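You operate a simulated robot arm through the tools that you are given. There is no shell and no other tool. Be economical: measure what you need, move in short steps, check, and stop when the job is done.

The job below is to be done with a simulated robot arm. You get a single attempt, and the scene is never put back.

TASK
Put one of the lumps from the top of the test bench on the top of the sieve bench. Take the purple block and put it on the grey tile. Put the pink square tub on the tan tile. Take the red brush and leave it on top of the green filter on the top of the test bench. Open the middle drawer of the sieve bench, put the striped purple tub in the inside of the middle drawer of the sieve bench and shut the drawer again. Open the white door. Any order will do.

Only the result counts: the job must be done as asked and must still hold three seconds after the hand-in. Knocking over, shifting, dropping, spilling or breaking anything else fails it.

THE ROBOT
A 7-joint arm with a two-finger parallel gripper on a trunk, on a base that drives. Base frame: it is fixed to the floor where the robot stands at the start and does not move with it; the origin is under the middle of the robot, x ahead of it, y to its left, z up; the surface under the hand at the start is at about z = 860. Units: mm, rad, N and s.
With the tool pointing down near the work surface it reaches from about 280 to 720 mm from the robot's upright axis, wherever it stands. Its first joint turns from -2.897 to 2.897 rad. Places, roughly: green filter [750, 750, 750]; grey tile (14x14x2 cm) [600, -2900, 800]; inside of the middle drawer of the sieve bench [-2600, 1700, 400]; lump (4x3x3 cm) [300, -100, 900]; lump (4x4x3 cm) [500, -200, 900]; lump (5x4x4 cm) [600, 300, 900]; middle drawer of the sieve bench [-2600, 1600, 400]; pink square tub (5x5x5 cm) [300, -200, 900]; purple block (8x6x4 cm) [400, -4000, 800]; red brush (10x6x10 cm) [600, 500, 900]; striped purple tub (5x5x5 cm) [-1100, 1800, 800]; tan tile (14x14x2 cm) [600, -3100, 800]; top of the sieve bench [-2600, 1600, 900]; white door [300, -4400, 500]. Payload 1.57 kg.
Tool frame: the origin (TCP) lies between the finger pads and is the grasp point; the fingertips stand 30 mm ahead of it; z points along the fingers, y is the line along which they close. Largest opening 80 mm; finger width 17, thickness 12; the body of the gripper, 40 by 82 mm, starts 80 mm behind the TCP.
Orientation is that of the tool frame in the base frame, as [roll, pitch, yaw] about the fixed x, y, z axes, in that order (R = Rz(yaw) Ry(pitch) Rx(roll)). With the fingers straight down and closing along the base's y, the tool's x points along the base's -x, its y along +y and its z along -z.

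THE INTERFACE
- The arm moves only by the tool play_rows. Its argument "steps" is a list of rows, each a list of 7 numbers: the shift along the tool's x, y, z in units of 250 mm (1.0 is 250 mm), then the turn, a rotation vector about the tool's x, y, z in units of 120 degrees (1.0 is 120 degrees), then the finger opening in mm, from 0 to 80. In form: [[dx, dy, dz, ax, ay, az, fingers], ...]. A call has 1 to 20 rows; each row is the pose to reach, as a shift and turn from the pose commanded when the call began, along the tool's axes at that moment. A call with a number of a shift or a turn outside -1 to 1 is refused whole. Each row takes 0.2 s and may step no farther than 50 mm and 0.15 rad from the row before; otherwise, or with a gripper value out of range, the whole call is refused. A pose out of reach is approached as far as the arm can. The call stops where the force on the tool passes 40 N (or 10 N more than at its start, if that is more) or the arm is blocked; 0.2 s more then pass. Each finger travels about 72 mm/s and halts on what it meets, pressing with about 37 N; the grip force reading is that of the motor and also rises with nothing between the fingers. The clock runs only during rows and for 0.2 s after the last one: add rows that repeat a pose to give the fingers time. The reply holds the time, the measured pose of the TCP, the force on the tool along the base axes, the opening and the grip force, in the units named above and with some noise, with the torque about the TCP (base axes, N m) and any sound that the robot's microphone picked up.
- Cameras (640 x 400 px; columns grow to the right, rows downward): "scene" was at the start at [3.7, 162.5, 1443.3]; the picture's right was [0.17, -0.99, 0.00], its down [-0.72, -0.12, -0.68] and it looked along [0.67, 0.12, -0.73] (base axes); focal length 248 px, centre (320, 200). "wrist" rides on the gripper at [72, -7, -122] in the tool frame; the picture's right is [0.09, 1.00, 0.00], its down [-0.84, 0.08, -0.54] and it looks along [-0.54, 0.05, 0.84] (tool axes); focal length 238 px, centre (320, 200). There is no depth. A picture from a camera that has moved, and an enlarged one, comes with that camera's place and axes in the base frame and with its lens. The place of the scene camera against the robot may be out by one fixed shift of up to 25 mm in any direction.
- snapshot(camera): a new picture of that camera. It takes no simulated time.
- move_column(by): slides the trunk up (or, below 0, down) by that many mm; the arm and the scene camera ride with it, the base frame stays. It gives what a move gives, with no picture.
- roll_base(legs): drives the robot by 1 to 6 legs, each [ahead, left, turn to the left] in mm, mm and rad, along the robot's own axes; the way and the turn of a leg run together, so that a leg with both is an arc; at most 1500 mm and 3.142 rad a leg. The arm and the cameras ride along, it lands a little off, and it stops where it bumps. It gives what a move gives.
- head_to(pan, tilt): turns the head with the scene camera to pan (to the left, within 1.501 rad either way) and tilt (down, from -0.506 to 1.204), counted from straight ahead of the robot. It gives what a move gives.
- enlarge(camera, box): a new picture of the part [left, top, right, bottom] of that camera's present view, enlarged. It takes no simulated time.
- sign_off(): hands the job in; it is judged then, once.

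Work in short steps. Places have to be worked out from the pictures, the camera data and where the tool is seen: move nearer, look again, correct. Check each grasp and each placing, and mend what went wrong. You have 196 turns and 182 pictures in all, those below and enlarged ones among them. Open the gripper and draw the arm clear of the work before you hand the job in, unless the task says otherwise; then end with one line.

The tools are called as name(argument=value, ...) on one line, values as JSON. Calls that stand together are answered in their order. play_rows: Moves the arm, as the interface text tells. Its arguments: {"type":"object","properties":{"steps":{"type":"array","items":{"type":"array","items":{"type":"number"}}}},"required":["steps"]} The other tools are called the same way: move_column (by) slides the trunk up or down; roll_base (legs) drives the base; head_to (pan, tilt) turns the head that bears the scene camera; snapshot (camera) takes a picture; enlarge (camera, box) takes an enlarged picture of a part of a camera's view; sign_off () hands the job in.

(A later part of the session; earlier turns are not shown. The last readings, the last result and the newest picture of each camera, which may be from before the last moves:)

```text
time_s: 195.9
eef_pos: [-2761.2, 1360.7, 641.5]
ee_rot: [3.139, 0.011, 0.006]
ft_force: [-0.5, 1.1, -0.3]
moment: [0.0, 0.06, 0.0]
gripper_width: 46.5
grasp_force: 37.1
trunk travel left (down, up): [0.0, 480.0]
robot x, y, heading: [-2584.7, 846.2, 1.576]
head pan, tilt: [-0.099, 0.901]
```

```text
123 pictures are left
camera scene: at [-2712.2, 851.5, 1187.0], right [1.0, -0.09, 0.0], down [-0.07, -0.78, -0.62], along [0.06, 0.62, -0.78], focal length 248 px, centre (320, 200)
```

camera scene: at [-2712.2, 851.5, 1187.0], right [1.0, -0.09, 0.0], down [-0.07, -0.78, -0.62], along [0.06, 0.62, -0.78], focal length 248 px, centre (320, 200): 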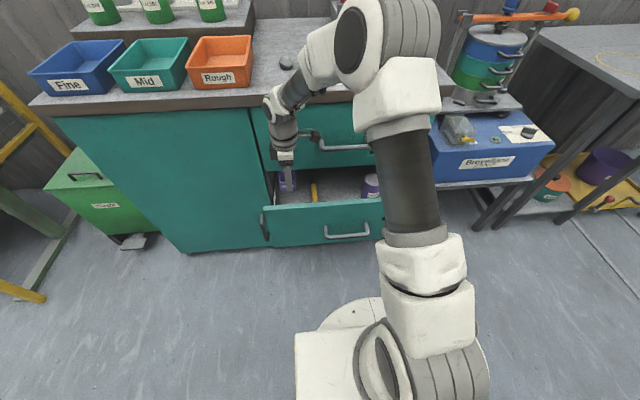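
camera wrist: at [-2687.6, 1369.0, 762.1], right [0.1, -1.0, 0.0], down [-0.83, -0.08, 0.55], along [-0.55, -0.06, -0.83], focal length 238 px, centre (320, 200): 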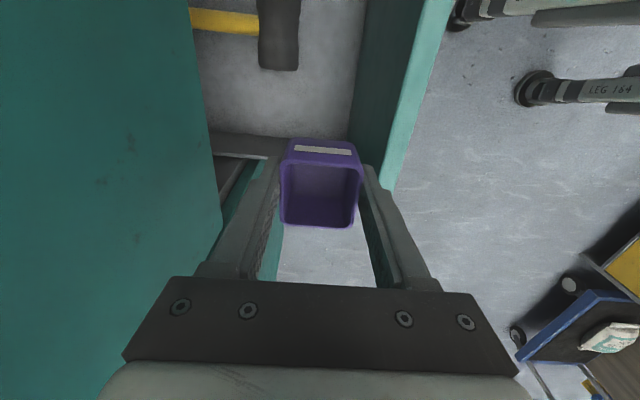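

play_rows(steps=[[-0.02, -0.024, 0.1, 0, 0, 0, 35], [-0.02, -0.024, 0.24, 0, 0, 0, 35], [-0.02, -0.024, 0.38, 0, 0, 0, 35], [-0.02, -0.024, 0.5, 0, 0, 0, 35], [-0.02, -0.024, 0.5, 0, 0, 0, 35]])

snapshot(camera="wrist")

enlarge(camera="scene", box=[220, 110, 380, 210])

```text
time_s: 197.1
eef_pos: [-2767.1, 1364.9, 517.4]
ee_rot: [3.138, 0.011, 0.005]
ft_force: [-0.4, -0.3, -0.8]
moment: [0.0, -0.03, 0.0]
gripper_width: 46.6
grasp_force: 36.9
trunk travel left (down, up): [0.0, 480.0]
robot x, y, heading: [-2586.7, 844.8, 1.573]
head pan, tilt: [-0.099, 0.901]
```

```text
122 pictures are left
camera wrist: at [-2694.1, 1373.2, 638.3], right [0.1, -1.0, 0.0], down [-0.83, -0.08, 0.55], along [-0.55, -0.05, -0.83], focal length 238 px, centre (320, 200)
```

wrist: 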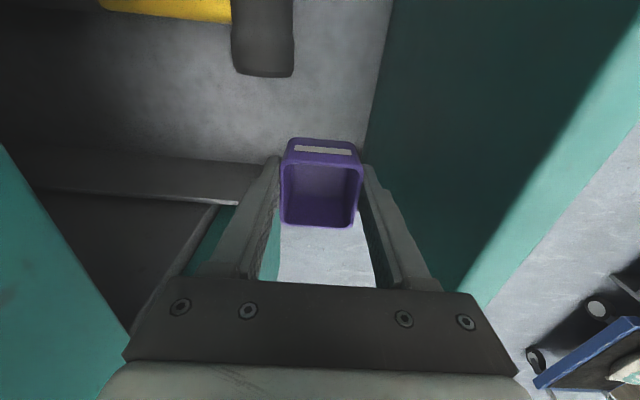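

```text
4.00 times, centred on (300, 160) of scene
camera zoom: at [-2712.2, 851.5, 1187.0], right [1.0, -0.09, 0.0], down [-0.07, -0.78, -0.62], along [0.06, 0.62, -0.78], focal length 993 px, centre (400, 360)
```

zoom: 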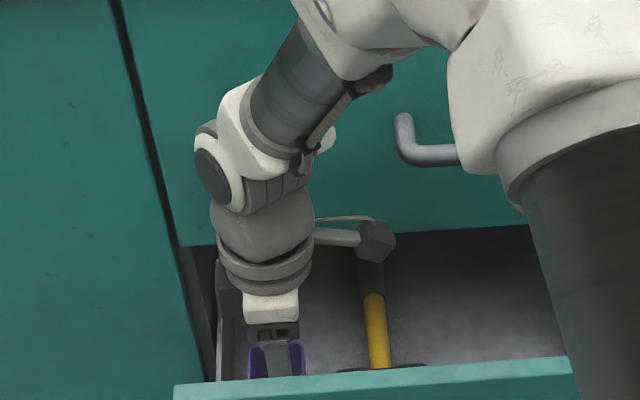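

play_rows(steps=[[0, 0, 0.06, 0, 0, 0, 35], [0, 0, 0.12, 0, 0, 0, 35], [0, 0, 0.16, 0, 0, 0, 35], [0, 0, 0.18, 0, 0, 0, 35], [0, 0, 0.18, 0, 0, 0, 35]])

snapshot(camera="wrist")

```text
time_s: 198.3
eef_pos: [-2768.4, 1366.2, 472.4]
ee_rot: [3.137, 0.01, 0.005]
ft_force: [0.1, -0.2, -0.7]
moment: [-0.01, 0.0, 0.01]
gripper_width: 46.9
grasp_force: 36.6
trunk travel left (down, up): [0.0, 480.0]
robot x, y, heading: [-2587.1, 846.8, 1.574]
head pan, tilt: [-0.099, 0.901]
```

```text
120 pictures are left
camera wrist: at [-2695.0, 1374.6, 593.1], right [0.1, -1.0, 0.0], down [-0.83, -0.08, 0.55], along [-0.55, -0.06, -0.83], focal length 238 px, centre (320, 200)
```

wrist: 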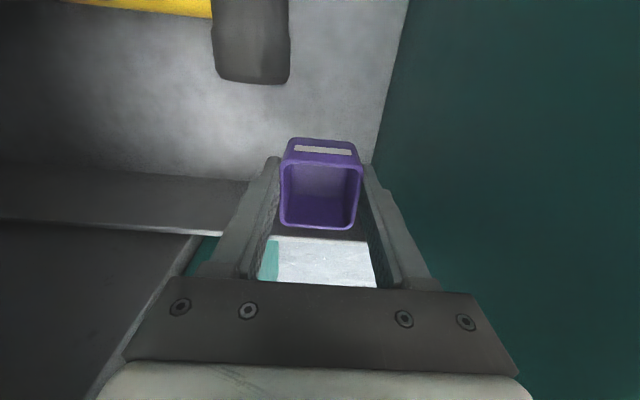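

play_rows(steps=[[0, 0, 0.06, 0, 0, 0, 35], [0, 0, 0.1, 0, 0, 0, 35], [0, 0, 0.13, 0, 0, 0, 35], [0, 0, 0.13, 0, 0, 0, 35]])

play_rows(steps=[[0, 0, 0.012, 0, 0, 0, 35], [0, 0, 0.024, 0, 0, 0, 35], [0, 0, 0.024, 0, 0, 0, 35]])

```text
time_s: 199.3
eef_pos: [-2770.0, 1365.7, 438.4]
ee_rot: [3.141, 0.012, 0.006]
ft_force: [-0.5, 0.1, -1.4]
moment: [0.0, -0.01, -0.02]
gripper_width: 46.5
grasp_force: 37.2
trunk travel left (down, up): [0.0, 480.0]
robot x, y, heading: [-2587.4, 849.6, 1.579]
head pan, tilt: [-0.099, 0.901]
```

```text
time_s: 200.1
eef_pos: [-2769.9, 1366.5, 432.3]
ee_rot: [3.138, 0.011, 0.006]
ft_force: [0.1, -0.2, -0.4]
moment: [0.0, 0.01, 0.0]
gripper_width: 46.7
grasp_force: 36.8
trunk travel left (down, up): [0.0, 480.0]
robot x, y, heading: [-2585.0, 846.3, 1.576]
head pan, tilt: [-0.099, 0.901]
```

play_rows(steps=[[0, 0, 0.01, 0, 0, 0, 35], [0, 0, 0.02, 0, 0, 0, 35], [0, 0, 0.02, 0, 0, 0, 35]])

play_rows(steps=[[0, 0, 0.008, 0, 0, 0, 35], [0, 0, 0.016, 0, 0, 0, 35], [0, 0, 0.016, 0, 0, 0, 35]])

snapshot(camera="wrist")

```text
time_s: 200.9
eef_pos: [-2769.6, 1368.2, 427.8]
ee_rot: [3.139, 0.01, 0.008]
ft_force: [-0.4, -0.9, -0.4]
moment: [0.01, -0.01, 0.03]
gripper_width: 47.0
grasp_force: 37.0
trunk travel left (down, up): [0.0, 480.0]
robot x, y, heading: [-2583.7, 849.0, 1.572]
head pan, tilt: [-0.099, 0.901]
```

```text
time_s: 201.7
eef_pos: [-2770.5, 1367.8, 425.2]
ee_rot: [3.14, 0.011, 0.006]
ft_force: [-0.3, -0.9, -0.6]
moment: [0.05, 0.01, 0.0]
gripper_width: 46.7
grasp_force: 36.9
trunk travel left (down, up): [0.0, 480.0]
robot x, y, heading: [-2584.4, 847.6, 1.575]
head pan, tilt: [-0.099, 0.901]
```

```text
119 pictures are left
camera wrist: at [-2696.4, 1375.4, 545.8], right [0.1, -1.0, 0.0], down [-0.83, -0.08, 0.55], along [-0.55, -0.06, -0.83], focal length 238 px, centre (320, 200)
```

wrist: 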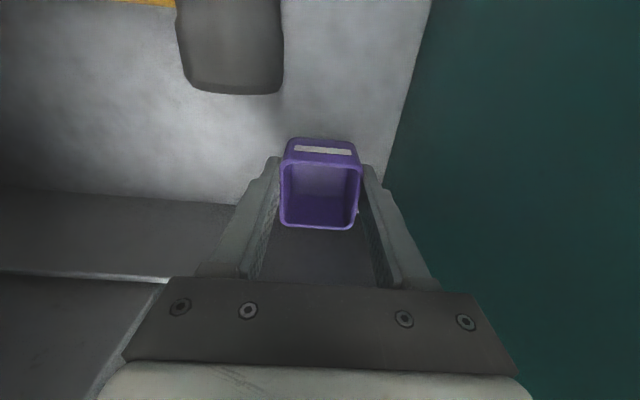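

play_rows(steps=[[0, 0, 0.008, 0, 0, 0, 35], [0, 0, 0.016, 0, 0, 0, 35], [0, 0, 0.024, 0, 0, 0, 35], [0, 0, 0.024, 0, 0, 0, 35]])

play_rows(steps=[[0, 0, 0.008, 0, 0, 0, 35], [0, 0, 0.016, 0, 0, 0, 35], [0, 0, 0.016, 0, 0, 0, 35]])

```text
time_s: 202.7
eef_pos: [-2770.9, 1366.6, 418.2]
ee_rot: [3.139, 0.01, 0.004]
ft_force: [-0.3, -1.1, -1.0]
moment: [0.01, 0.02, 0.01]
gripper_width: 46.9
grasp_force: 37.2
trunk travel left (down, up): [0.0, 480.0]
robot x, y, heading: [-2583.7, 849.1, 1.575]
head pan, tilt: [-0.099, 0.901]
```

```text
time_s: 203.5
eef_pos: [-2769.5, 1366.3, 414.8]
ee_rot: [3.14, 0.011, 0.005]
ft_force: [1.0, -0.3, 0.4]
moment: [0.02, -0.03, -0.01]
gripper_width: 46.7
grasp_force: 37.6
trunk travel left (down, up): [0.0, 480.0]
robot x, y, heading: [-2583.2, 847.8, 1.577]
head pan, tilt: [-0.099, 0.901]
```

play_rows(steps=[[0, 0, 0.008, 0, 0, 0, 35], [0, 0, 0.016, 0, 0, 0, 35], [0, 0, 0.024, 0, 0, 0, 35], [0, 0, 0.024, 0, 0, 0, 35]])

play_rows(steps=[[0, 0, 0.008, 0, 0, 0, 35], [0, 0, 0.016, 0, 0, 0, 35], [0, 0, 0.016, 0, 0, 0, 35]])

snapshot(camera="wrist")

```text
time_s: 204.5
eef_pos: [-2771.1, 1366.3, 408.1]
ee_rot: [3.138, 0.011, 0.006]
ft_force: [0.4, -0.6, -0.2]
moment: [-0.01, 0.0, -0.03]
gripper_width: 47.0
grasp_force: 37.0
trunk travel left (down, up): [0.0, 480.0]
robot x, y, heading: [-2582.7, 851.9, 1.574]
head pan, tilt: [-0.099, 0.901]
```

```text
time_s: 205.3
eef_pos: [-2770.0, 1366.2, 404.9]
ee_rot: [3.137, 0.011, 0.005]
ft_force: [-0.2, 0.9, -0.6]
moment: [-0.01, -0.04, -0.04]
gripper_width: 46.7
grasp_force: 37.3
trunk travel left (down, up): [0.0, 480.0]
robot x, y, heading: [-2586.3, 846.4, 1.577]
head pan, tilt: [-0.099, 0.901]
```

```text
118 pictures are left
camera wrist: at [-2696.5, 1375.0, 525.8], right [0.1, -1.0, 0.0], down [-0.83, -0.08, 0.55], along [-0.55, -0.06, -0.83], focal length 238 px, centre (320, 200)
```

wrist: 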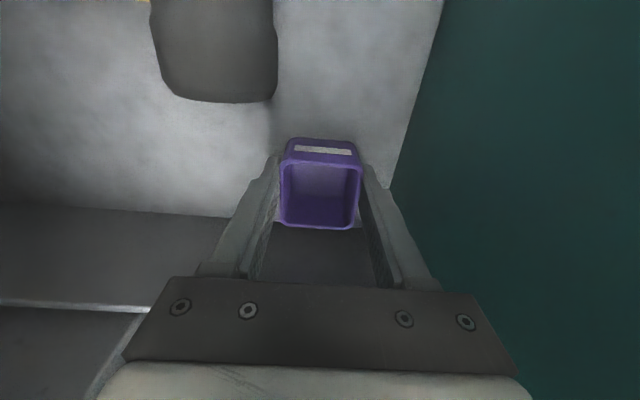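

play_rows(steps=[[0, 0, 0.008, 0, 0, 0, 35], [0, 0, 0.016, 0, 0, 0, 35], [0, 0, 0.024, 0, 0, 0, 35], [0, 0, 0.024, 0, 0, 0, 35]])

play_rows(steps=[[0, 0, 0.008, 0, 0, 0, 35], [0, 0, 0.016, 0, 0, 0, 35], [0, 0, 0.024, 0, 0, 0, 35], [0, 0, 0.024, 0, 0, 0, 35]])

snapshot(camera="wrist")

```text
time_s: 206.3
eef_pos: [-2770.8, 1368.6, 401.6]
ee_rot: [-3.138, 0.012, 0.006]
ft_force: [1.6, 2.1, 29.6]
moment: [-0.12, -0.17, 0.01]
gripper_width: 47.0
grasp_force: 36.1
trunk travel left (down, up): [0.0, 480.0]
robot x, y, heading: [-2586.3, 848.1, 1.573]
head pan, tilt: [-0.099, 0.901]
```

```text
time_s: 206.8
eef_pos: [-2770.5, 1371.1, 400.8]
ee_rot: [-3.137, 0.013, 0.005]
ft_force: [1.7, 0.4, 17.0]
moment: [-0.32, -0.09, 0.03]
gripper_width: 47.1
grasp_force: 37.0
trunk travel left (down, up): [0.0, 480.0]
robot x, y, heading: [-2585.3, 850.3, 1.574]
head pan, tilt: [-0.099, 0.901]
stopped in row 2: the force on the tool passed its limit at 43 N (the readings are from after the stop); the commanded pose is now the measured one
```

```text
117 pictures are left
camera wrist: at [-2696.6, 1378.0, 521.4], right [0.1, -1.0, -0.01], down [-0.83, -0.08, 0.55], along [-0.55, -0.05, -0.83], focal length 238 px, centre (320, 200)
```

wrist: 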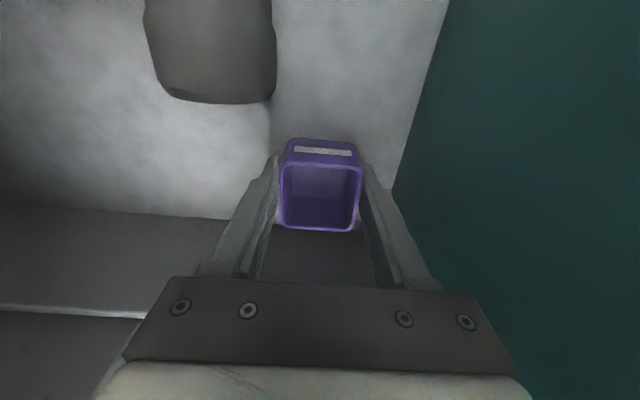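

Contact with the drawer floor. I'll ease off, open to 60 mm and rise.

play_rows(steps=[[0, 0, -0.006, 0, 0, 0, 47], [0, 0, -0.006, 0, 0, 0, 54], [0, 0, -0.006, 0, 0, 0, 60], [0, 0, -0.006, 0, 0, 0, 60], [0, 0, -0.1, 0, 0, 0, 60], [0, 0, -0.25, 0, 0, 0, 60], [0, 0, -0.4, 0, 0, 0, 60], [0, 0, -0.6, 0, 0, 0, 60], [0, 0, -0.8, 0, 0, 0, 60], [0, 0, -1.0, 0, 0, 0, 60]])

snapshot(camera="wrist")

```text
time_s: 209.0
eef_pos: [-2771.9, 1368.3, 651.1]
ee_rot: [3.141, 0.013, 0.006]
ft_force: [-1.0, 1.2, -0.5]
moment: [-0.01, -0.01, -0.02]
gripper_width: 59.8
grasp_force: 0.0
trunk travel left (down, up): [0.0, 480.0]
robot x, y, heading: [-2583.3, 845.2, 1.574]
head pan, tilt: [-0.099, 0.901]
```

```text
116 pictures are left
camera wrist: at [-2697.2, 1376.4, 772.2], right [0.1, -1.0, 0.0], down [-0.83, -0.08, 0.55], along [-0.55, -0.05, -0.83], focal length 238 px, centre (320, 200)
```

wrist: 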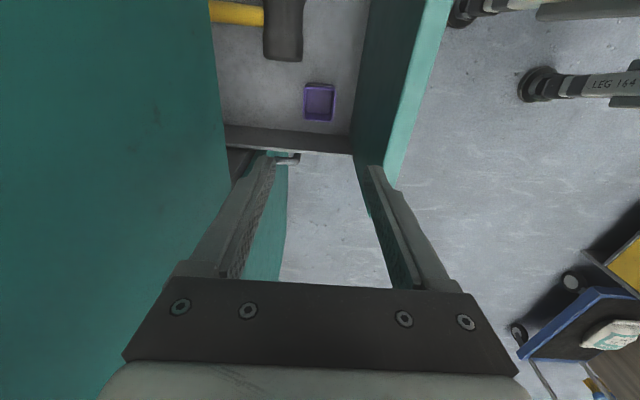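

The tub stands upright in the drawer. Now I'll back off and turn the tool horizontal to push the drawer shut.

play_rows(steps=[[0, 0, -0.16, 0, 0, 0, 40], [0, 0, -0.16, 0, 0, 0, 0]])

roll_base(legs=[[-200, 0, 0]])

play_rows(steps=[[0.06, 0, 0.06, 0.063, 0, 0, 0], [0.12, 0, 0.12, 0.126, 0, 0, 0], [0.18, 0, 0.18, 0.189, 0, 0, 0], [0.24, 0, 0.24, 0.252, 0, 0, 0], [0.3, 0, 0.3, 0.315, 0, 0, 0], [0.36, 0, 0.36, 0.378, 0, 0, 0], [0.42, 0, 0.42, 0.441, 0, 0, 0], [0.48, 0, 0.48, 0.504, 0, 0, 0], [0.54, 0, 0.54, 0.567, 0, 0, 0], [0.6, 0, 0.6, 0.63, 0, 0, 0], [0.67, 0, 0.67, 0.69, 0, 0, 0], [0.748, 0, 0.744, 0.75, 0, 0, 0], [0.748, 0, 0.744, 0.75, 0, 0, 0]])

snapshot(camera="wrist")

snapshot(camera="scene")

```text
time_s: 209.6
eef_pos: [-2768.6, 1367.7, 690.9]
ee_rot: [-3.141, 0.013, 0.005]
ft_force: [-0.3, -0.2, -1.1]
moment: [-0.02, 0.02, 0.0]
gripper_width: 0.0
grasp_force: 9.0
trunk travel left (down, up): [0.0, 480.0]
robot x, y, heading: [-2583.6, 842.3, 1.575]
head pan, tilt: [-0.099, 0.901]
```

```text
time_s: 211.5
eef_pos: [-2768.1, 1169.4, 691.6]
ee_rot: [-3.14, 0.013, 0.006]
ft_force: [-0.3, 0.7, -0.5]
moment: [-0.01, -0.03, -0.05]
gripper_width: 0.0
grasp_force: 21.2
trunk travel left (down, up): [0.0, 480.0]
robot x, y, heading: [-2584.7, 657.3, 1.577]
head pan, tilt: [-0.099, 0.901]
```

```text
time_s: 214.3
eef_pos: [-2584.6, 1171.4, 501.8]
ee_rot: [-1.567, 0.013, 0.004]
ft_force: [0.2, -0.1, 0.9]
moment: [0.02, 0.01, -0.03]
gripper_width: 0.0
grasp_force: 21.5
trunk travel left (down, up): [0.0, 480.0]
robot x, y, heading: [-2585.5, 651.4, 1.575]
head pan, tilt: [-0.099, 0.901]
```

```text
115 pictures are left
camera wrist: at [-2511.6, 1050.4, 508.5], right [0.08, 0.0, -1.0], down [-0.83, -0.55, -0.07], along [-0.55, 0.84, -0.04], focal length 238 px, centre (320, 200)
```

wrist: 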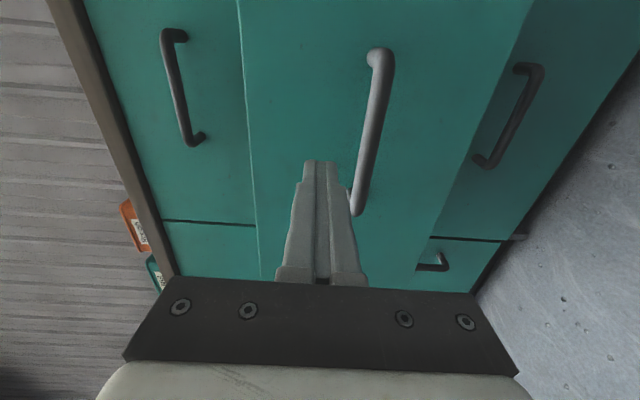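

```text
114 pictures are left
camera scene: at [-2711.0, 653.2, 1187.0], right [1.0, -0.09, 0.0], down [-0.07, -0.78, -0.62], along [0.06, 0.62, -0.78], focal length 248 px, centre (320, 200)
```

scene: 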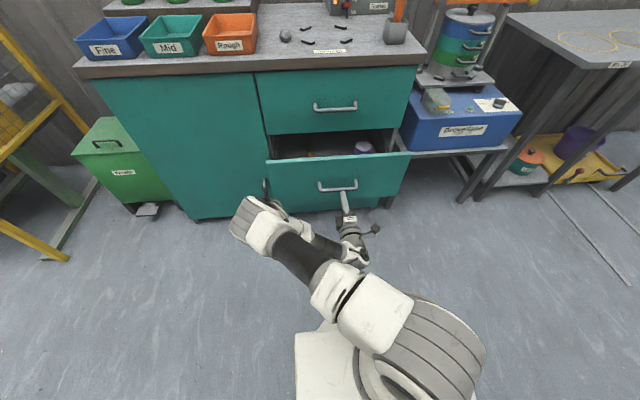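

I'll drive ahead to bring the fingertips onto the panel and push it most of the way.

roll_base(legs=[[220, 0, 0]])

play_rows(steps=[[0, 0, 0.04, 0, 0, 0, 0], [0, 0, 0.08, 0, 0, 0, 0], [0, 0, 0.12, 0, 0, 0, 0], [0, 0, 0.14, 0, 0, 0, 0], [0, 0, 0.16, 0, 0, 0, 0], [0, 0, 0.18, 0, 0, 0, 0], [0, 0, 0.2, 0, 0, 0, 0]])

snapshot(camera="scene")

snapshot(camera="wrist")

```text
time_s: 216.4
eef_pos: [-2589.7, 1392.4, 503.6]
ee_rot: [-1.57, 0.014, 0.011]
ft_force: [-0.3, 0.2, -0.7]
moment: [0.01, 0.03, -0.01]
gripper_width: 0.2
grasp_force: 21.4
trunk travel left (down, up): [0.0, 480.0]
robot x, y, heading: [-2583.0, 872.4, 1.584]
head pan, tilt: [-0.099, 0.901]
```

```text
time_s: 217.2
eef_pos: [-2590.1, 1415.0, 500.7]
ee_rot: [-1.572, 0.014, 0.01]
ft_force: [-0.8, -9.4, 4.4]
moment: [0.23, -0.03, -0.04]
gripper_width: 0.0
grasp_force: 21.1
trunk travel left (down, up): [0.0, 480.0]
robot x, y, heading: [-2583.9, 871.6, 1.592]
head pan, tilt: [-0.099, 0.901]
stopped in row 4: the force on the tool passed its limit at 61 N (the readings are from after the stop); the commanded pose is now the measured one
```

```text
113 pictures are left
camera scene: at [-2713.0, 872.0, 1187.1], right [1.0, -0.09, 0.0], down [-0.07, -0.78, -0.62], along [0.05, 0.62, -0.78], focal length 248 px, centre (320, 200)
```

scene: 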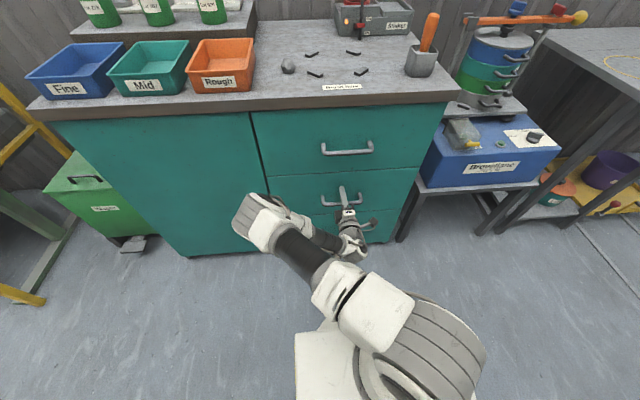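

```text
112 pictures are left
camera wrist: at [-2516.0, 1295.3, 508.2], right [0.08, 0.0, -1.0], down [-0.83, -0.55, -0.07], along [-0.55, 0.83, -0.04], focal length 238 px, centre (320, 200)
```

wrist: 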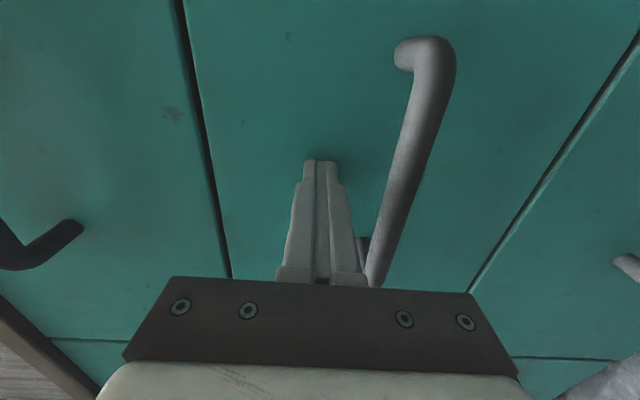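

It looks shut. One more gentle push confirms.

play_rows(steps=[[0, 0, 0.008, 0, 0, 0, 0], [0, 0, 0.016, 0, 0, 0, 0], [0, 0, 0.024, 0, 0, 0, 0], [0, 0, 0.032, 0, 0, 0, 0]])

enlarge(camera="scene", box=[240, 110, 440, 235])

```text
time_s: 217.7
eef_pos: [-2588.5, 1416.4, 502.2]
ee_rot: [-1.574, 0.011, 0.011]
ft_force: [-0.6, -5.9, 3.7]
moment: [0.14, -0.02, -0.01]
gripper_width: 0.0
grasp_force: 21.2
trunk travel left (down, up): [0.0, 480.0]
robot x, y, heading: [-2582.9, 867.6, 1.587]
head pan, tilt: [-0.099, 0.901]
stopped in row 2: the force on the tool passed its limit at 45 N (the readings are from after the stop); the commanded pose is now the measured one
```

```text
3.20 times, centred on (340, 172) of scene
camera zoom: at [-2713.1, 871.4, 1186.9], right [1.0, -0.09, 0.0], down [-0.07, -0.78, -0.62], along [0.05, 0.62, -0.78], focal length 794 px, centre (256, 288)
```

zoom: 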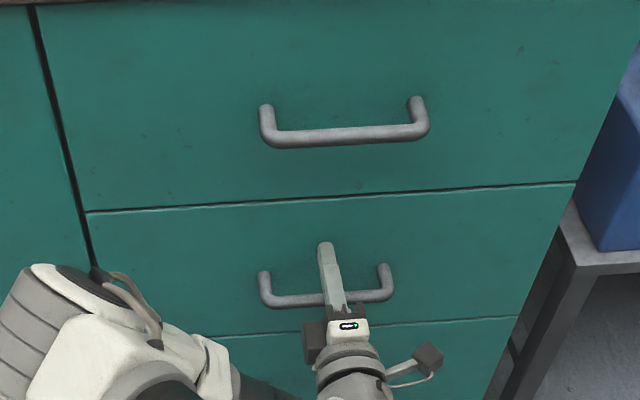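

The middle drawer is flush. I'll back away, raise the trunk, and turn the tool down again.

roll_base(legs=[[-250, 0, 0]])

move_column(by=250)

play_rows(steps=[[0, 0, 0, -0.068, 0, 0, 20], [0, -0.05, 0, -0.136, 0, 0, 20], [0, -0.1, 0, -0.204, 0, 0, 20], [0, -0.15, 0, -0.272, 0, 0, 20], [0, -0.2, 0, -0.341, 0, 0, 20], [0, -0.25, 0, -0.409, 0, 0, 20], [0, -0.3, 0, -0.477, 0, 0, 20], [0, -0.35, 0, -0.545, 0, 0, 20], [0, -0.4, 0, -0.613, 0, 0, 20], [0, -0.45, 0, -0.682, 0, 0, 20], [0, -0.5, 0, -0.75, 0, 0, 20], [0, -0.5, 0, -0.75, 0, 0, 20]])

play_rows(steps=[[0, 0, -0.05, 0, 0, 0.068, 60], [0, 0.05, -0.1, 0, 0, 0.136, 60], [0, 0.1, -0.15, 0, 0, 0.204, 60], [0, 0.15, -0.2, 0, 0, 0.272, 60], [0, 0.2, -0.25, 0, 0, 0.341, 60], [0, 0.25, -0.3, 0, 0, 0.409, 60], [0, 0.3, -0.35, 0, 0, 0.477, 60], [0, 0.35, -0.4, 0, 0, 0.545, 60], [0, 0.4, -0.45, 0, 0, 0.613, 60], [0, 0.45, -0.5, 0, 0, 0.682, 60], [0, 0.5, -0.55, 0, 0, 0.75, 60], [0, 0.5, -0.55, 0, 0, 0.75, 60]])

```text
time_s: 219.9
eef_pos: [-2586.8, 1166.2, 500.4]
ee_rot: [-1.574, 0.014, 0.015]
ft_force: [-0.5, 0.7, 0.1]
moment: [-0.01, 0.02, -0.02]
gripper_width: 0.1
grasp_force: 21.1
trunk travel left (down, up): [0.0, 480.0]
robot x, y, heading: [-2579.4, 617.6, 1.583]
head pan, tilt: [-0.099, 0.901]
```

```text
time_s: 222.5
eef_pos: [-2587.6, 1167.0, 751.7]
ee_rot: [-1.574, 0.012, 0.011]
ft_force: [-0.3, 0.3, 0.2]
moment: [0.01, -0.04, 0.02]
gripper_width: 0.0
grasp_force: 21.3
trunk travel left (down, up): [-250.0, 230.0]
robot x, y, heading: [-2581.7, 618.6, 1.586]
head pan, tilt: [-0.099, 0.901]
```

```text
time_s: 225.1
eef_pos: [-2585.8, 1166.6, 874.5]
ee_rot: [3.136, 0.011, 0.012]
ft_force: [0.6, -0.6, 0.6]
moment: [0.01, 0.01, 0.0]
gripper_width: 20.2
grasp_force: 0.1
out of reach, approached as far as the arm can: row 8
trunk travel left (down, up): [-250.0, 230.0]
robot x, y, heading: [-2582.5, 617.9, 1.589]
head pan, tilt: [-0.099, 0.901]
```

```text
time_s: 227.7
eef_pos: [-2584.3, 1041.2, 1013.2]
ee_rot: [3.129, -0.003, -1.561]
ft_force: [-0.7, 0.4, 0.6]
moment: [-0.01, 0.0, 0.04]
gripper_width: 59.9
grasp_force: 0.0
trunk travel left (down, up): [-250.0, 230.0]
robot x, y, heading: [-2585.0, 620.5, 1.586]
head pan, tilt: [-0.099, 0.901]
```

play_rows(steps=[[0.08, 0, -0.15, 0.002, 0, 0, 70], [0.16, 0, -0.3, 0.004, 0, 0, 80], [0.24, 0, -0.45, 0.006, 0, 0, 80], [0.24, 0, -0.5, 0.006, 0, 0, 80]])

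roll_base(legs=[[0, 0, -1.586], [1150, 0, 0], [1100, 0, 0]])

head_to(pan=-0.5, tilt=0.5)

snapshot(camera="scene")

```text
time_s: 228.7
eef_pos: [-2581.3, 980.9, 1139.8]
ee_rot: [-3.14, -0.002, -1.56]
ft_force: [0.0, 0.9, 0.4]
moment: [0.01, -0.02, 0.0]
gripper_width: 79.8
grasp_force: 0.1
trunk travel left (down, up): [-250.0, 230.0]
robot x, y, heading: [-2582.8, 621.5, 1.589]
head pan, tilt: [-0.099, 0.901]
```

```text
time_s: 248.9
eef_pos: [65.5, 598.3, 1138.6]
ee_rot: [-3.14, -0.004, 3.129]
ft_force: [-1.1, 0.7, 0.0]
moment: [0.01, 0.0, 0.01]
gripper_width: 80.2
grasp_force: 0.1
trunk travel left (down, up): [-250.0, 230.0]
robot x, y, heading: [-298.4, 609.4, -0.01]
head pan, tilt: [-0.099, 0.901]
```

```text
time_s: 249.8
eef_pos: [64.2, 599.0, 1138.9]
ee_rot: [-3.139, -0.005, 3.13]
ft_force: [-0.5, 0.2, 0.1]
moment: [0.0, -0.01, 0.0]
gripper_width: 79.8
grasp_force: 0.1
trunk travel left (down, up): [-250.0, 230.0]
robot x, y, heading: [-294.8, 606.9, -0.009]
head pan, tilt: [-0.499, 0.499]
```

```text
110 pictures are left
camera scene: at [-291.4, 714.1, 1470.8], right [-0.49, -0.87, 0.0], down [-0.42, 0.23, -0.88], along [0.77, -0.43, -0.48], focal length 248 px, centre (320, 200)
```

scene: 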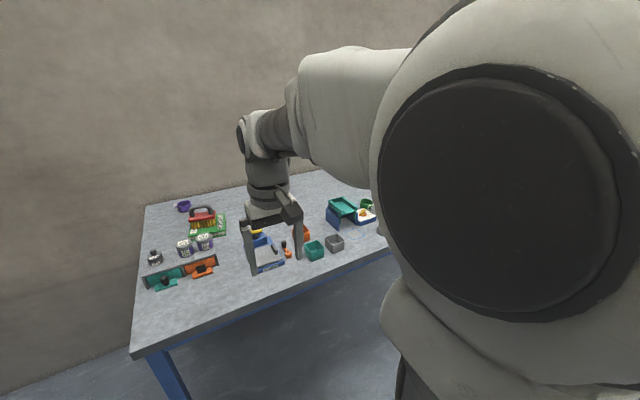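

roll_base(legs=[[0, -800, 0.01], [170, 0, 0]])

head_to(pan=0.1, tilt=0.8)

snapshot(camera="scene")

snapshot(camera="wrist")

```text
time_s: 257.5
eef_pos: [229.4, -191.6, 1138.8]
ee_rot: [-3.14, -0.004, 3.139]
ft_force: [-0.4, -0.3, 0.5]
moment: [-0.02, 0.01, 0.02]
gripper_width: 80.1
grasp_force: 0.1
trunk travel left (down, up): [-250.0, 230.0]
robot x, y, heading: [-136.8, -185.9, 0.001]
head pan, tilt: [-0.499, 0.499]
```

```text
time_s: 258.5
eef_pos: [229.4, -191.3, 1138.4]
ee_rot: [-3.141, -0.003, 3.138]
ft_force: [-0.3, 0.2, 0.5]
moment: [0.0, 0.01, 0.03]
gripper_width: 80.0
grasp_force: 0.1
trunk travel left (down, up): [-250.0, 230.0]
robot x, y, heading: [-134.7, -189.7, -0.0]
head pan, tilt: [0.099, 0.799]
```

```text
109 pictures are left
camera scene: at [-128.1, -28.9, 1444.9], right [0.1, -1.0, 0.0], down [-0.71, -0.07, -0.7], along [0.69, 0.07, -0.72], focal length 248 px, centre (320, 200)
```

scene: 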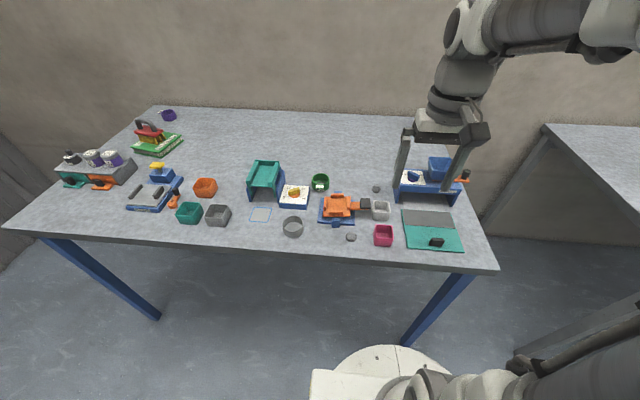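

```text
108 pictures are left
camera wrist: at [158.0, -197.0, 1260.8], right [-0.09, 1.0, 0.0], down [0.84, 0.08, 0.54], along [0.54, 0.05, -0.84], focal length 238 px, centre (320, 200)
```

wrist: 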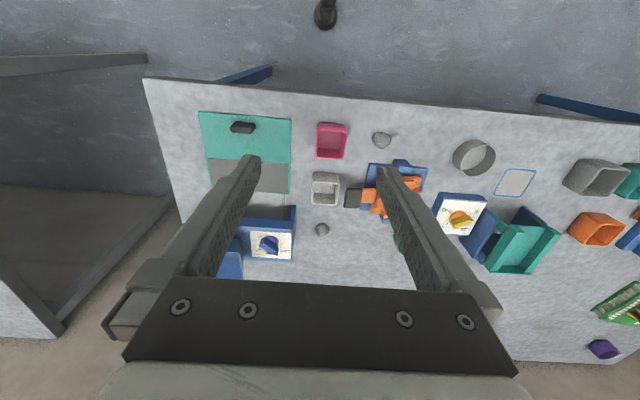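

The pink tub is at about (276, -169). I'll move above it to z 1000 and look.

play_rows(steps=[[-0.05, 0.02, 0.15, 0, 0, 0, 80], [-0.1, 0.045, 0.3, 0, 0, 0, 80], [-0.15, 0.07, 0.43, 0, 0, 0, 80], [-0.188, 0.088, 0.552, 0, 0, 0, 80], [-0.188, 0.088, 0.552, 0, 0, 0, 80]])

snapshot(camera="wrist")

```text
time_s: 259.7
eef_pos: [273.9, -168.1, 998.1]
ee_rot: [-3.141, -0.004, 3.138]
ft_force: [-0.6, 0.2, 0.5]
moment: [0.0, 0.01, 0.02]
gripper_width: 80.2
grasp_force: 0.0
trunk travel left (down, up): [-250.0, 230.0]
robot x, y, heading: [-131.1, -184.7, -0.004]
head pan, tilt: [0.099, 0.799]
```

```text
107 pictures are left
camera wrist: at [203.5, -173.5, 1120.9], right [-0.09, 1.0, 0.0], down [0.84, 0.08, 0.54], along [0.54, 0.05, -0.84], focal length 238 px, centre (320, 200)
```

wrist: 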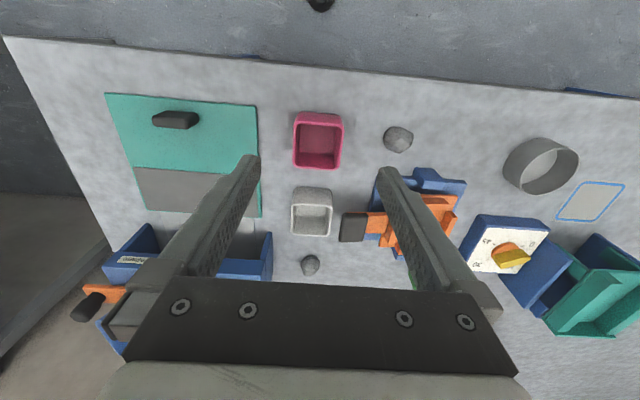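

play_rows(steps=[[-0.02, 0, 0.15, 0, 0, 0, 80], [-0.02, 0, 0.28, 0, 0, 0, 80], [-0.02, 0, 0.36, 0, 0, 0, 80], [-0.02, 0, 0.4, 0, 0, 0, 80], [-0.02, 0, 0.4, 0, 0, 0, 80]])

snapshot(camera="wrist")

```text
time_s: 260.9
eef_pos: [278.4, -169.6, 900.5]
ee_rot: [-3.141, -0.003, 3.138]
ft_force: [-0.3, -0.4, -0.6]
moment: [0.0, 0.01, 0.02]
gripper_width: 80.1
grasp_force: 0.1
trunk travel left (down, up): [-250.0, 230.0]
robot x, y, heading: [-132.0, -186.0, -0.003]
head pan, tilt: [0.099, 0.799]
```

```text
106 pictures are left
camera wrist: at [208.1, -175.3, 1022.6], right [-0.09, 1.0, 0.0], down [0.84, 0.08, 0.54], along [0.54, 0.05, -0.84], focal length 238 px, centre (320, 200)
```

wrist: 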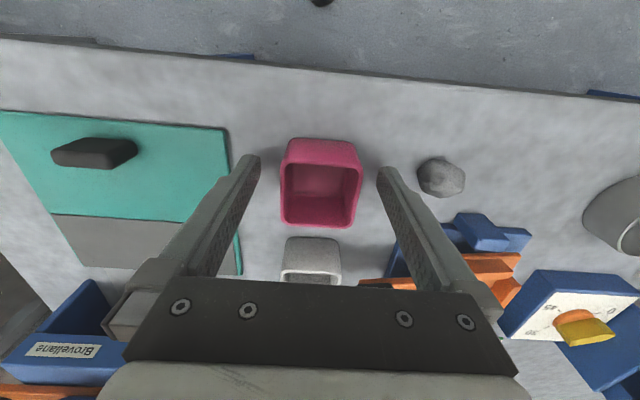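

Centred between the fingers. I'll close and lift.

play_rows(steps=[[0, 0, 0.008, 0, 0, 0, 65], [0, 0, 0.008, 0, 0, 0, 45], [0, 0, 0.008, 0, 0, 0, 35], [0, 0, 0.008, 0, 0, 0, 35], [0, 0, -0.1, 0, 0, 0, 35], [0, 0, -0.28, 0, 0, 0, 35], [0, 0, -0.46, 0, 0, 0, 35], [0, 0, -0.64, 0, 0, 0, 35], [0, 0, -0.82, 0, 0, 0, 35], [0.1, 0, -0.95, 0, 0, 0, 35]])

snapshot(camera="wrist")

```text
time_s: 263.1
eef_pos: [256.4, -170.4, 1137.5]
ee_rot: [-3.14, -0.004, 3.14]
ft_force: [1.2, 0.5, -0.9]
moment: [0.0, 0.06, -0.02]
gripper_width: 46.9
grasp_force: 37.5
trunk travel left (down, up): [-250.0, 230.0]
robot x, y, heading: [-136.9, -185.2, -0.004]
head pan, tilt: [0.099, 0.799]
```

```text
105 pictures are left
camera wrist: at [184.7, -176.5, 1259.9], right [-0.09, 1.0, 0.0], down [0.84, 0.08, 0.54], along [0.54, 0.05, -0.84], focal length 238 px, centre (320, 200)
```

wrist: 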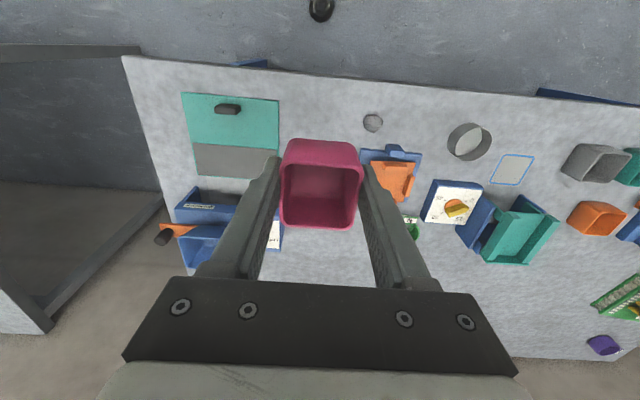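

Held at 46.9 mm. I'll back away and look toward -y for the route.

roll_base(legs=[[-350, 0, 0]])

head_to(pan=-1.2, tilt=0.35)

snapshot(camera="scene")

```text
time_s: 266.0
eef_pos: [-102.4, -170.3, 1136.8]
ee_rot: [-3.139, -0.002, 3.139]
ft_force: [-0.8, -0.6, -0.1]
moment: [-0.01, 0.01, 0.0]
gripper_width: 46.5
grasp_force: 37.1
trunk travel left (down, up): [-250.0, 230.0]
robot x, y, heading: [-490.1, -183.4, -0.002]
head pan, tilt: [0.099, 0.799]
```

```text
time_s: 267.4
eef_pos: [-102.6, -171.0, 1136.8]
ee_rot: [-3.14, -0.003, 3.139]
ft_force: [-0.2, 0.2, -0.8]
moment: [0.0, 0.01, -0.01]
gripper_width: 46.8
grasp_force: 36.9
trunk travel left (down, up): [-250.0, 230.0]
robot x, y, heading: [-494.9, -184.7, -0.003]
head pan, tilt: [-1.201, 0.351]
```

```text
104 pictures are left
camera scene: at [-533.3, -123.2, 1484.5], right [-0.93, -0.36, 0.0], down [-0.12, 0.32, -0.94], along [0.34, -0.88, -0.34], focal length 248 px, centre (320, 200)
```

scene: 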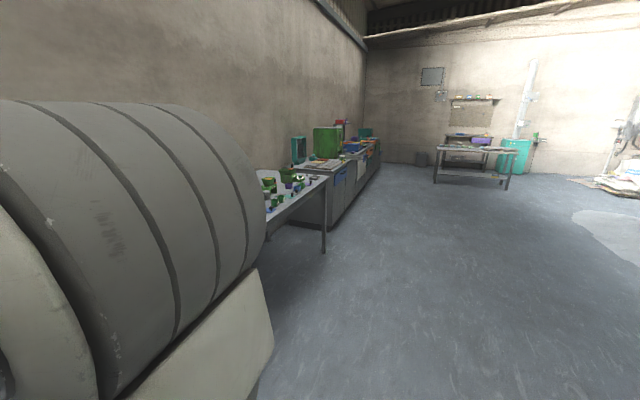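

The aisle is clear. I'll drive right along -y to about y -2985.

roll_base(legs=[[0, -1400, 0], [0, -1400, 0]])

head_to(pan=-0.3, tilt=0.55)

snapshot(camera="scene")

snapshot(camera="wrist")

```text
time_s: 288.1
eef_pos: [-152.8, -2957.3, 1136.9]
ee_rot: [-3.14, -0.004, 3.103]
ft_force: [0.7, -0.7, -0.6]
moment: [0.04, 0.01, -0.01]
gripper_width: 46.6
grasp_force: 36.7
trunk travel left (down, up): [-250.0, 230.0]
robot x, y, heading: [-540.0, -2955.4, -0.037]
head pan, tilt: [-1.201, 0.351]
```

```text
time_s: 289.3
eef_pos: [-152.7, -2955.6, 1138.1]
ee_rot: [-3.139, -0.002, 3.103]
ft_force: [0.3, -0.4, 0.1]
moment: [0.0, 0.0, -0.01]
gripper_width: 46.7
grasp_force: 36.8
trunk travel left (down, up): [-250.0, 230.0]
robot x, y, heading: [-543.2, -2956.8, -0.038]
head pan, tilt: [-0.3, 0.55]
```

```text
103 pictures are left
camera scene: at [-526.8, -2835.2, 1466.3], right [-0.33, -0.94, 0.0], down [-0.49, 0.17, -0.85], along [0.8, -0.28, -0.52], focal length 248 px, centre (320, 200)
```

scene: 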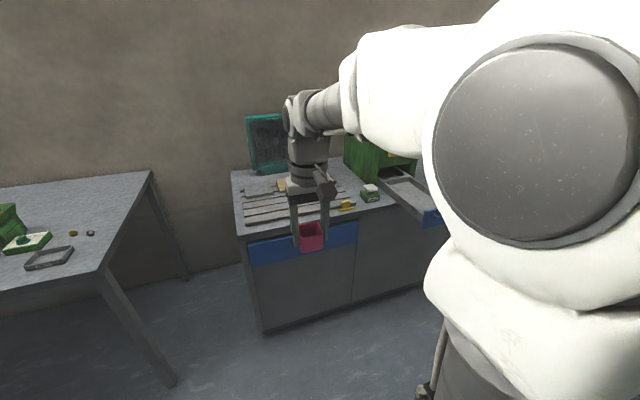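

```text
102 pictures are left
camera wrist: at [-223.4, -2959.3, 1259.5], right [-0.05, 1.0, 0.0], down [0.84, 0.05, 0.54], along [0.54, 0.03, -0.84], focal length 238 px, centre (320, 200)
```

wrist: 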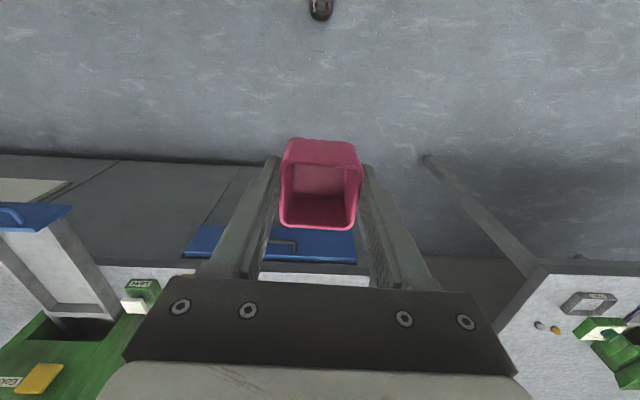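

roll_base(legs=[[400, 0, 0.037]])

head_to(pan=0.0, tilt=0.6)

snapshot(camera="scene")

snapshot(camera="wrist")

```text
time_s: 292.5
eef_pos: [250.4, -2949.0, 1137.6]
ee_rot: [-3.14, -0.004, -3.141]
ft_force: [0.4, -0.6, -1.3]
moment: [-0.01, -0.01, -0.02]
gripper_width: 46.9
grasp_force: 37.3
trunk travel left (down, up): [-250.0, 230.0]
robot x, y, heading: [-139.0, -2962.1, -0.002]
head pan, tilt: [-0.3, 0.55]
```

```text
time_s: 293.3
eef_pos: [251.4, -2949.4, 1136.9]
ee_rot: [-3.139, -0.002, -3.141]
ft_force: [0.7, -0.2, 0.4]
moment: [0.02, -0.02, 0.04]
gripper_width: 46.7
grasp_force: 37.5
trunk travel left (down, up): [-250.0, 230.0]
robot x, y, heading: [-140.2, -2964.2, 0.0]
head pan, tilt: [0.0, 0.6]
```

```text
101 pictures are left
camera scene: at [-126.0, -2815.5, 1461.8], right [0.0, -1.0, 0.0], down [-0.56, 0.0, -0.83], along [0.83, 0.0, -0.56], focal length 248 px, centre (320, 200)
```

scene: 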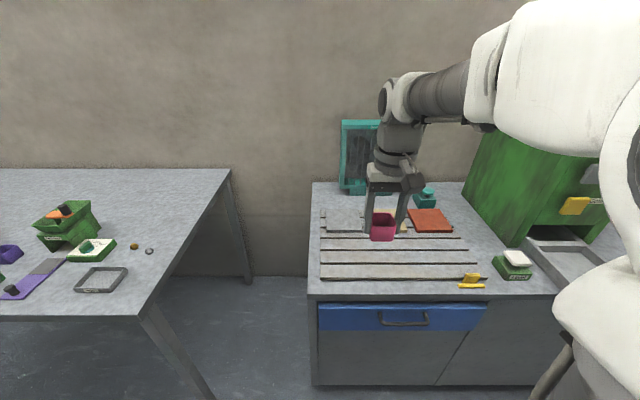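

```text
100 pictures are left
camera wrist: at [179.0, -2954.3, 1259.5], right [-0.09, 1.0, 0.0], down [0.84, 0.08, 0.54], along [0.54, 0.05, -0.84], focal length 238 px, centre (320, 200)
```

wrist: 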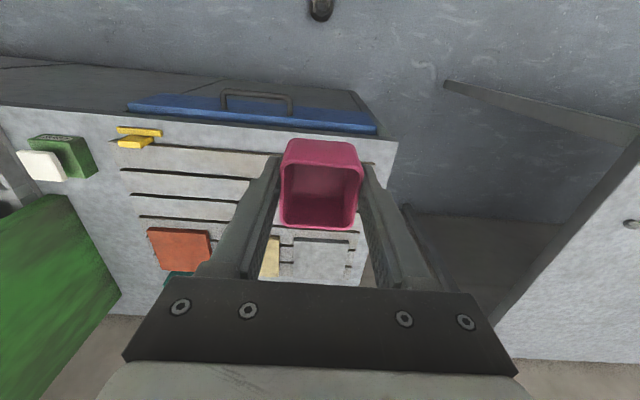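

The tiles lie on ridged rails: grey near (640, -2911), tan near (652, -3092). I'll move up closer.

roll_base(legs=[[0, -70, 0], [140, 0, 0]])

play_rows(steps=[[-0.1, -0.02, 0, 0, 0, 0, 35], [-0.25, -0.05, 0, 0, 0, 0, 35], [-0.4, -0.08, 0, 0, 0, 0, 35], [-0.5, -0.08, 0, 0, 0, 0, 35], [-0.5, -0.08, 0, 0, 0, 0, 35]])

snapshot(camera="wrist")

```text
time_s: 295.9
eef_pos: [389.7, -3018.1, 1137.0]
ee_rot: [-3.139, -0.005, -3.141]
ft_force: [-0.3, 0.8, -0.9]
moment: [-0.01, 0.01, 0.0]
gripper_width: 46.7
grasp_force: 37.0
trunk travel left (down, up): [-250.0, 230.0]
robot x, y, heading: [3.6, -3033.1, -0.0]
head pan, tilt: [0.0, 0.6]
stopped in leg 2: the robot was blocked; the commanded pose is now the measured one
```

```text
time_s: 297.1
eef_pos: [516.4, -3035.5, 1134.7]
ee_rot: [-3.14, -0.005, 3.141]
ft_force: [-0.2, -0.4, -0.9]
moment: [0.0, -0.01, 0.0]
gripper_width: 46.8
grasp_force: 36.9
trunk travel left (down, up): [-250.0, 230.0]
robot x, y, heading: [-0.3, -3031.6, 0.001]
head pan, tilt: [0.0, 0.6]
```

```text
99 pictures are left
camera wrist: at [444.7, -3041.4, 1258.1], right [-0.09, 1.0, 0.0], down [0.84, 0.08, 0.54], along [0.54, 0.05, -0.84], focal length 238 px, centre (320, 200)
```

wrist: 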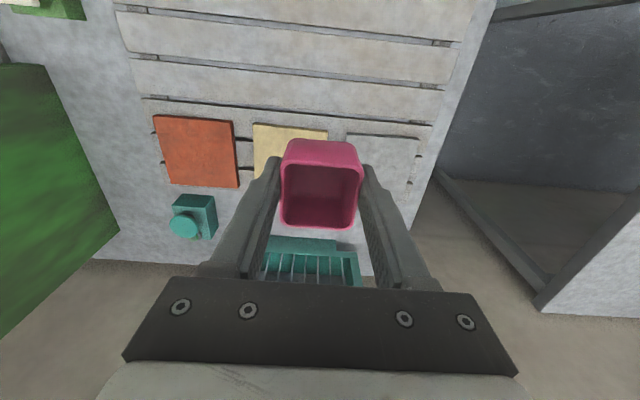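

The base touched the cabinet front and stopped. The tan tile's top is at about z 830, centred near (637, -3083), so I'll move above it.

play_rows(steps=[[-0.08, -0.03, 0.12, 0, 0, 0, 35], [-0.16, -0.06, 0.24, 0, 0, 0, 35], [-0.24, -0.09, 0.38, 0, 0, 0, 35], [-0.32, -0.13, 0.52, 0, 0, 0, 35], [-0.4, -0.16, 0.66, 0, 0, 0, 35], [-0.484, -0.19, 0.78, 0, 0, 0, 35], [-0.484, -0.19, 0.9, 0, 0, 0, 35], [-0.484, -0.19, 0.9, 0, 0, 0, 35]])

snapshot(camera="wrist")

snapshot(camera="scene")

```text
time_s: 298.9
eef_pos: [637.6, -3084.0, 912.6]
ee_rot: [-3.139, -0.005, 3.141]
ft_force: [1.0, 0.7, -1.3]
moment: [0.02, 0.04, 0.01]
gripper_width: 47.0
grasp_force: 37.3
trunk travel left (down, up): [-250.0, 230.0]
robot x, y, heading: [-2.3, -3034.0, 0.003]
head pan, tilt: [0.0, 0.6]
```

```text
98 pictures are left
camera wrist: at [566.3, -3089.9, 1035.2], right [-0.09, 1.0, 0.0], down [0.84, 0.08, 0.54], along [0.54, 0.05, -0.84], focal length 238 px, centre (320, 200)
```

wrist: 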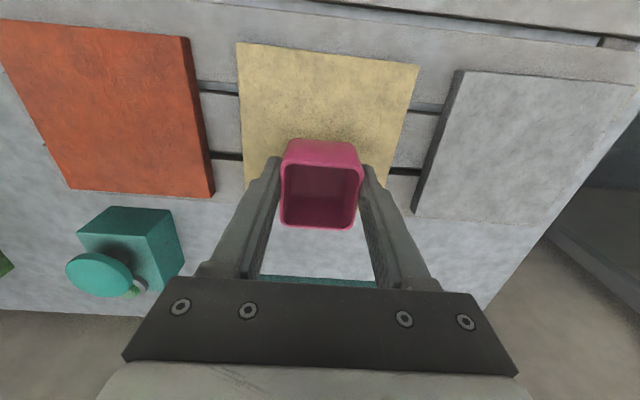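

```text
97 pictures are left
camera scene: at [14.3, -2884.6, 1461.8], right [0.0, -1.0, 0.0], down [-0.57, 0.0, -0.82], along [0.82, 0.0, -0.57], focal length 248 px, centre (320, 200)
```

scene: 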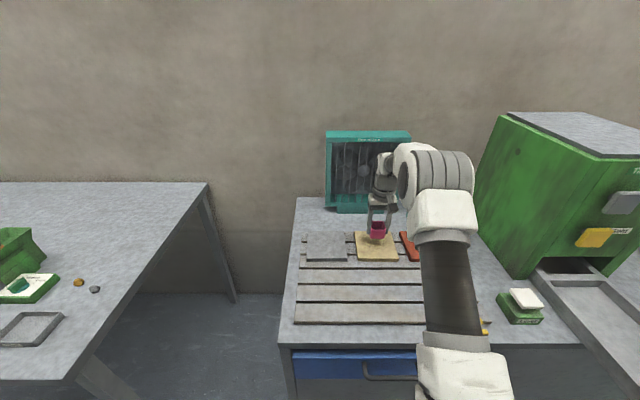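

The tile centre checks out at (637, -3082). Lowering.

play_rows(steps=[[0, 0.004, 0.06, 0, 0, 0, 35], [0, 0.004, 0.11, 0, 0, 0, 35], [0, 0.004, 0.14, 0, 0, 0, 35], [0, 0.004, 0.152, 0, 0, 0, 35], [0, 0.004, 0.152, 0, 0, 0, 35]])

play_rows(steps=[[0, 0, 0.008, 0, 0, 0, 35], [0, 0, 0.016, 0, 0, 0, 35], [0, 0, 0.016, 0, 0, 0, 35]])

snapshot(camera="wrist")

```text
time_s: 300.1
eef_pos: [636.6, -3085.4, 874.7]
ee_rot: [-3.141, -0.003, -3.14]
ft_force: [-0.3, 0.0, 1.2]
moment: [0.05, -0.01, 0.01]
gripper_width: 46.8
grasp_force: 36.8
trunk travel left (down, up): [-250.0, 230.0]
robot x, y, heading: [3.4, -3035.1, -0.003]
head pan, tilt: [0.0, 0.6]
```

```text
time_s: 300.9
eef_pos: [636.5, -3084.9, 874.3]
ee_rot: [-3.141, 0.004, 3.141]
ft_force: [-1.1, -1.9, 30.7]
moment: [0.02, 0.14, -0.01]
gripper_width: 46.9
grasp_force: 37.3
trunk travel left (down, up): [-250.0, 230.0]
robot x, y, heading: [0.1, -3029.7, -0.002]
head pan, tilt: [0.0, 0.6]
```

```text
96 pictures are left
camera wrist: at [563.9, -3090.1, 995.2], right [-0.09, 1.0, 0.0], down [0.83, 0.08, 0.55], along [0.54, 0.05, -0.84], focal length 238 px, centre (320, 200)
```

wrist: 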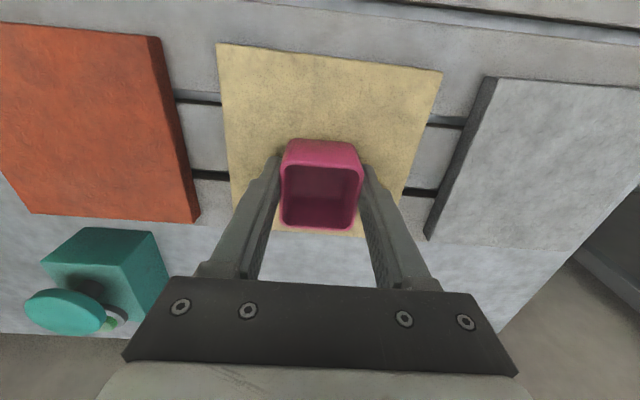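

On the tile. I'll ease up, release, rise.

play_rows(steps=[[0, 0, -0.014, 0, 0, 0, 46], [0, 0, -0.014, 0, 0, 0, 55], [0, 0, -0.014, 0, 0, 0, 64], [0, 0, -0.014, 0, 0, 0, 64], [0, 0, -0.15, 0, 0, 0, 64], [0, 0, -0.33, 0, 0, 0, 64], [0, 0, -0.52, 0, 0, 0, 64], [0, 0, -0.7, 0, 0, 0, 80], [0.12, 0, -0.85, 0, 0, 0, 80]])

snapshot(camera="wrist")

```text
time_s: 302.9
eef_pos: [609.6, -3082.5, 1082.6]
ee_rot: [-3.14, -0.006, 3.141]
ft_force: [0.7, -0.4, -0.5]
moment: [0.03, 0.03, 0.01]
gripper_width: 80.0
grasp_force: 0.0
trunk travel left (down, up): [-250.0, 230.0]
robot x, y, heading: [-0.5, -3031.6, -0.004]
head pan, tilt: [0.0, 0.6]
```

```text
95 pictures are left
camera wrist: at [538.3, -3088.1, 1204.7], right [-0.09, 1.0, 0.0], down [0.84, 0.08, 0.54], along [0.54, 0.05, -0.84], focal length 238 px, centre (320, 200)
```

wrist: 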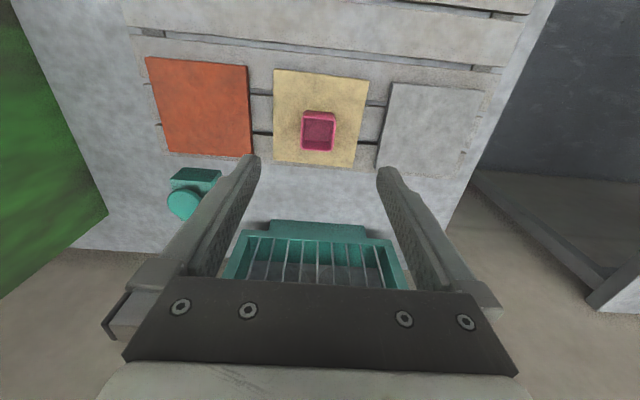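

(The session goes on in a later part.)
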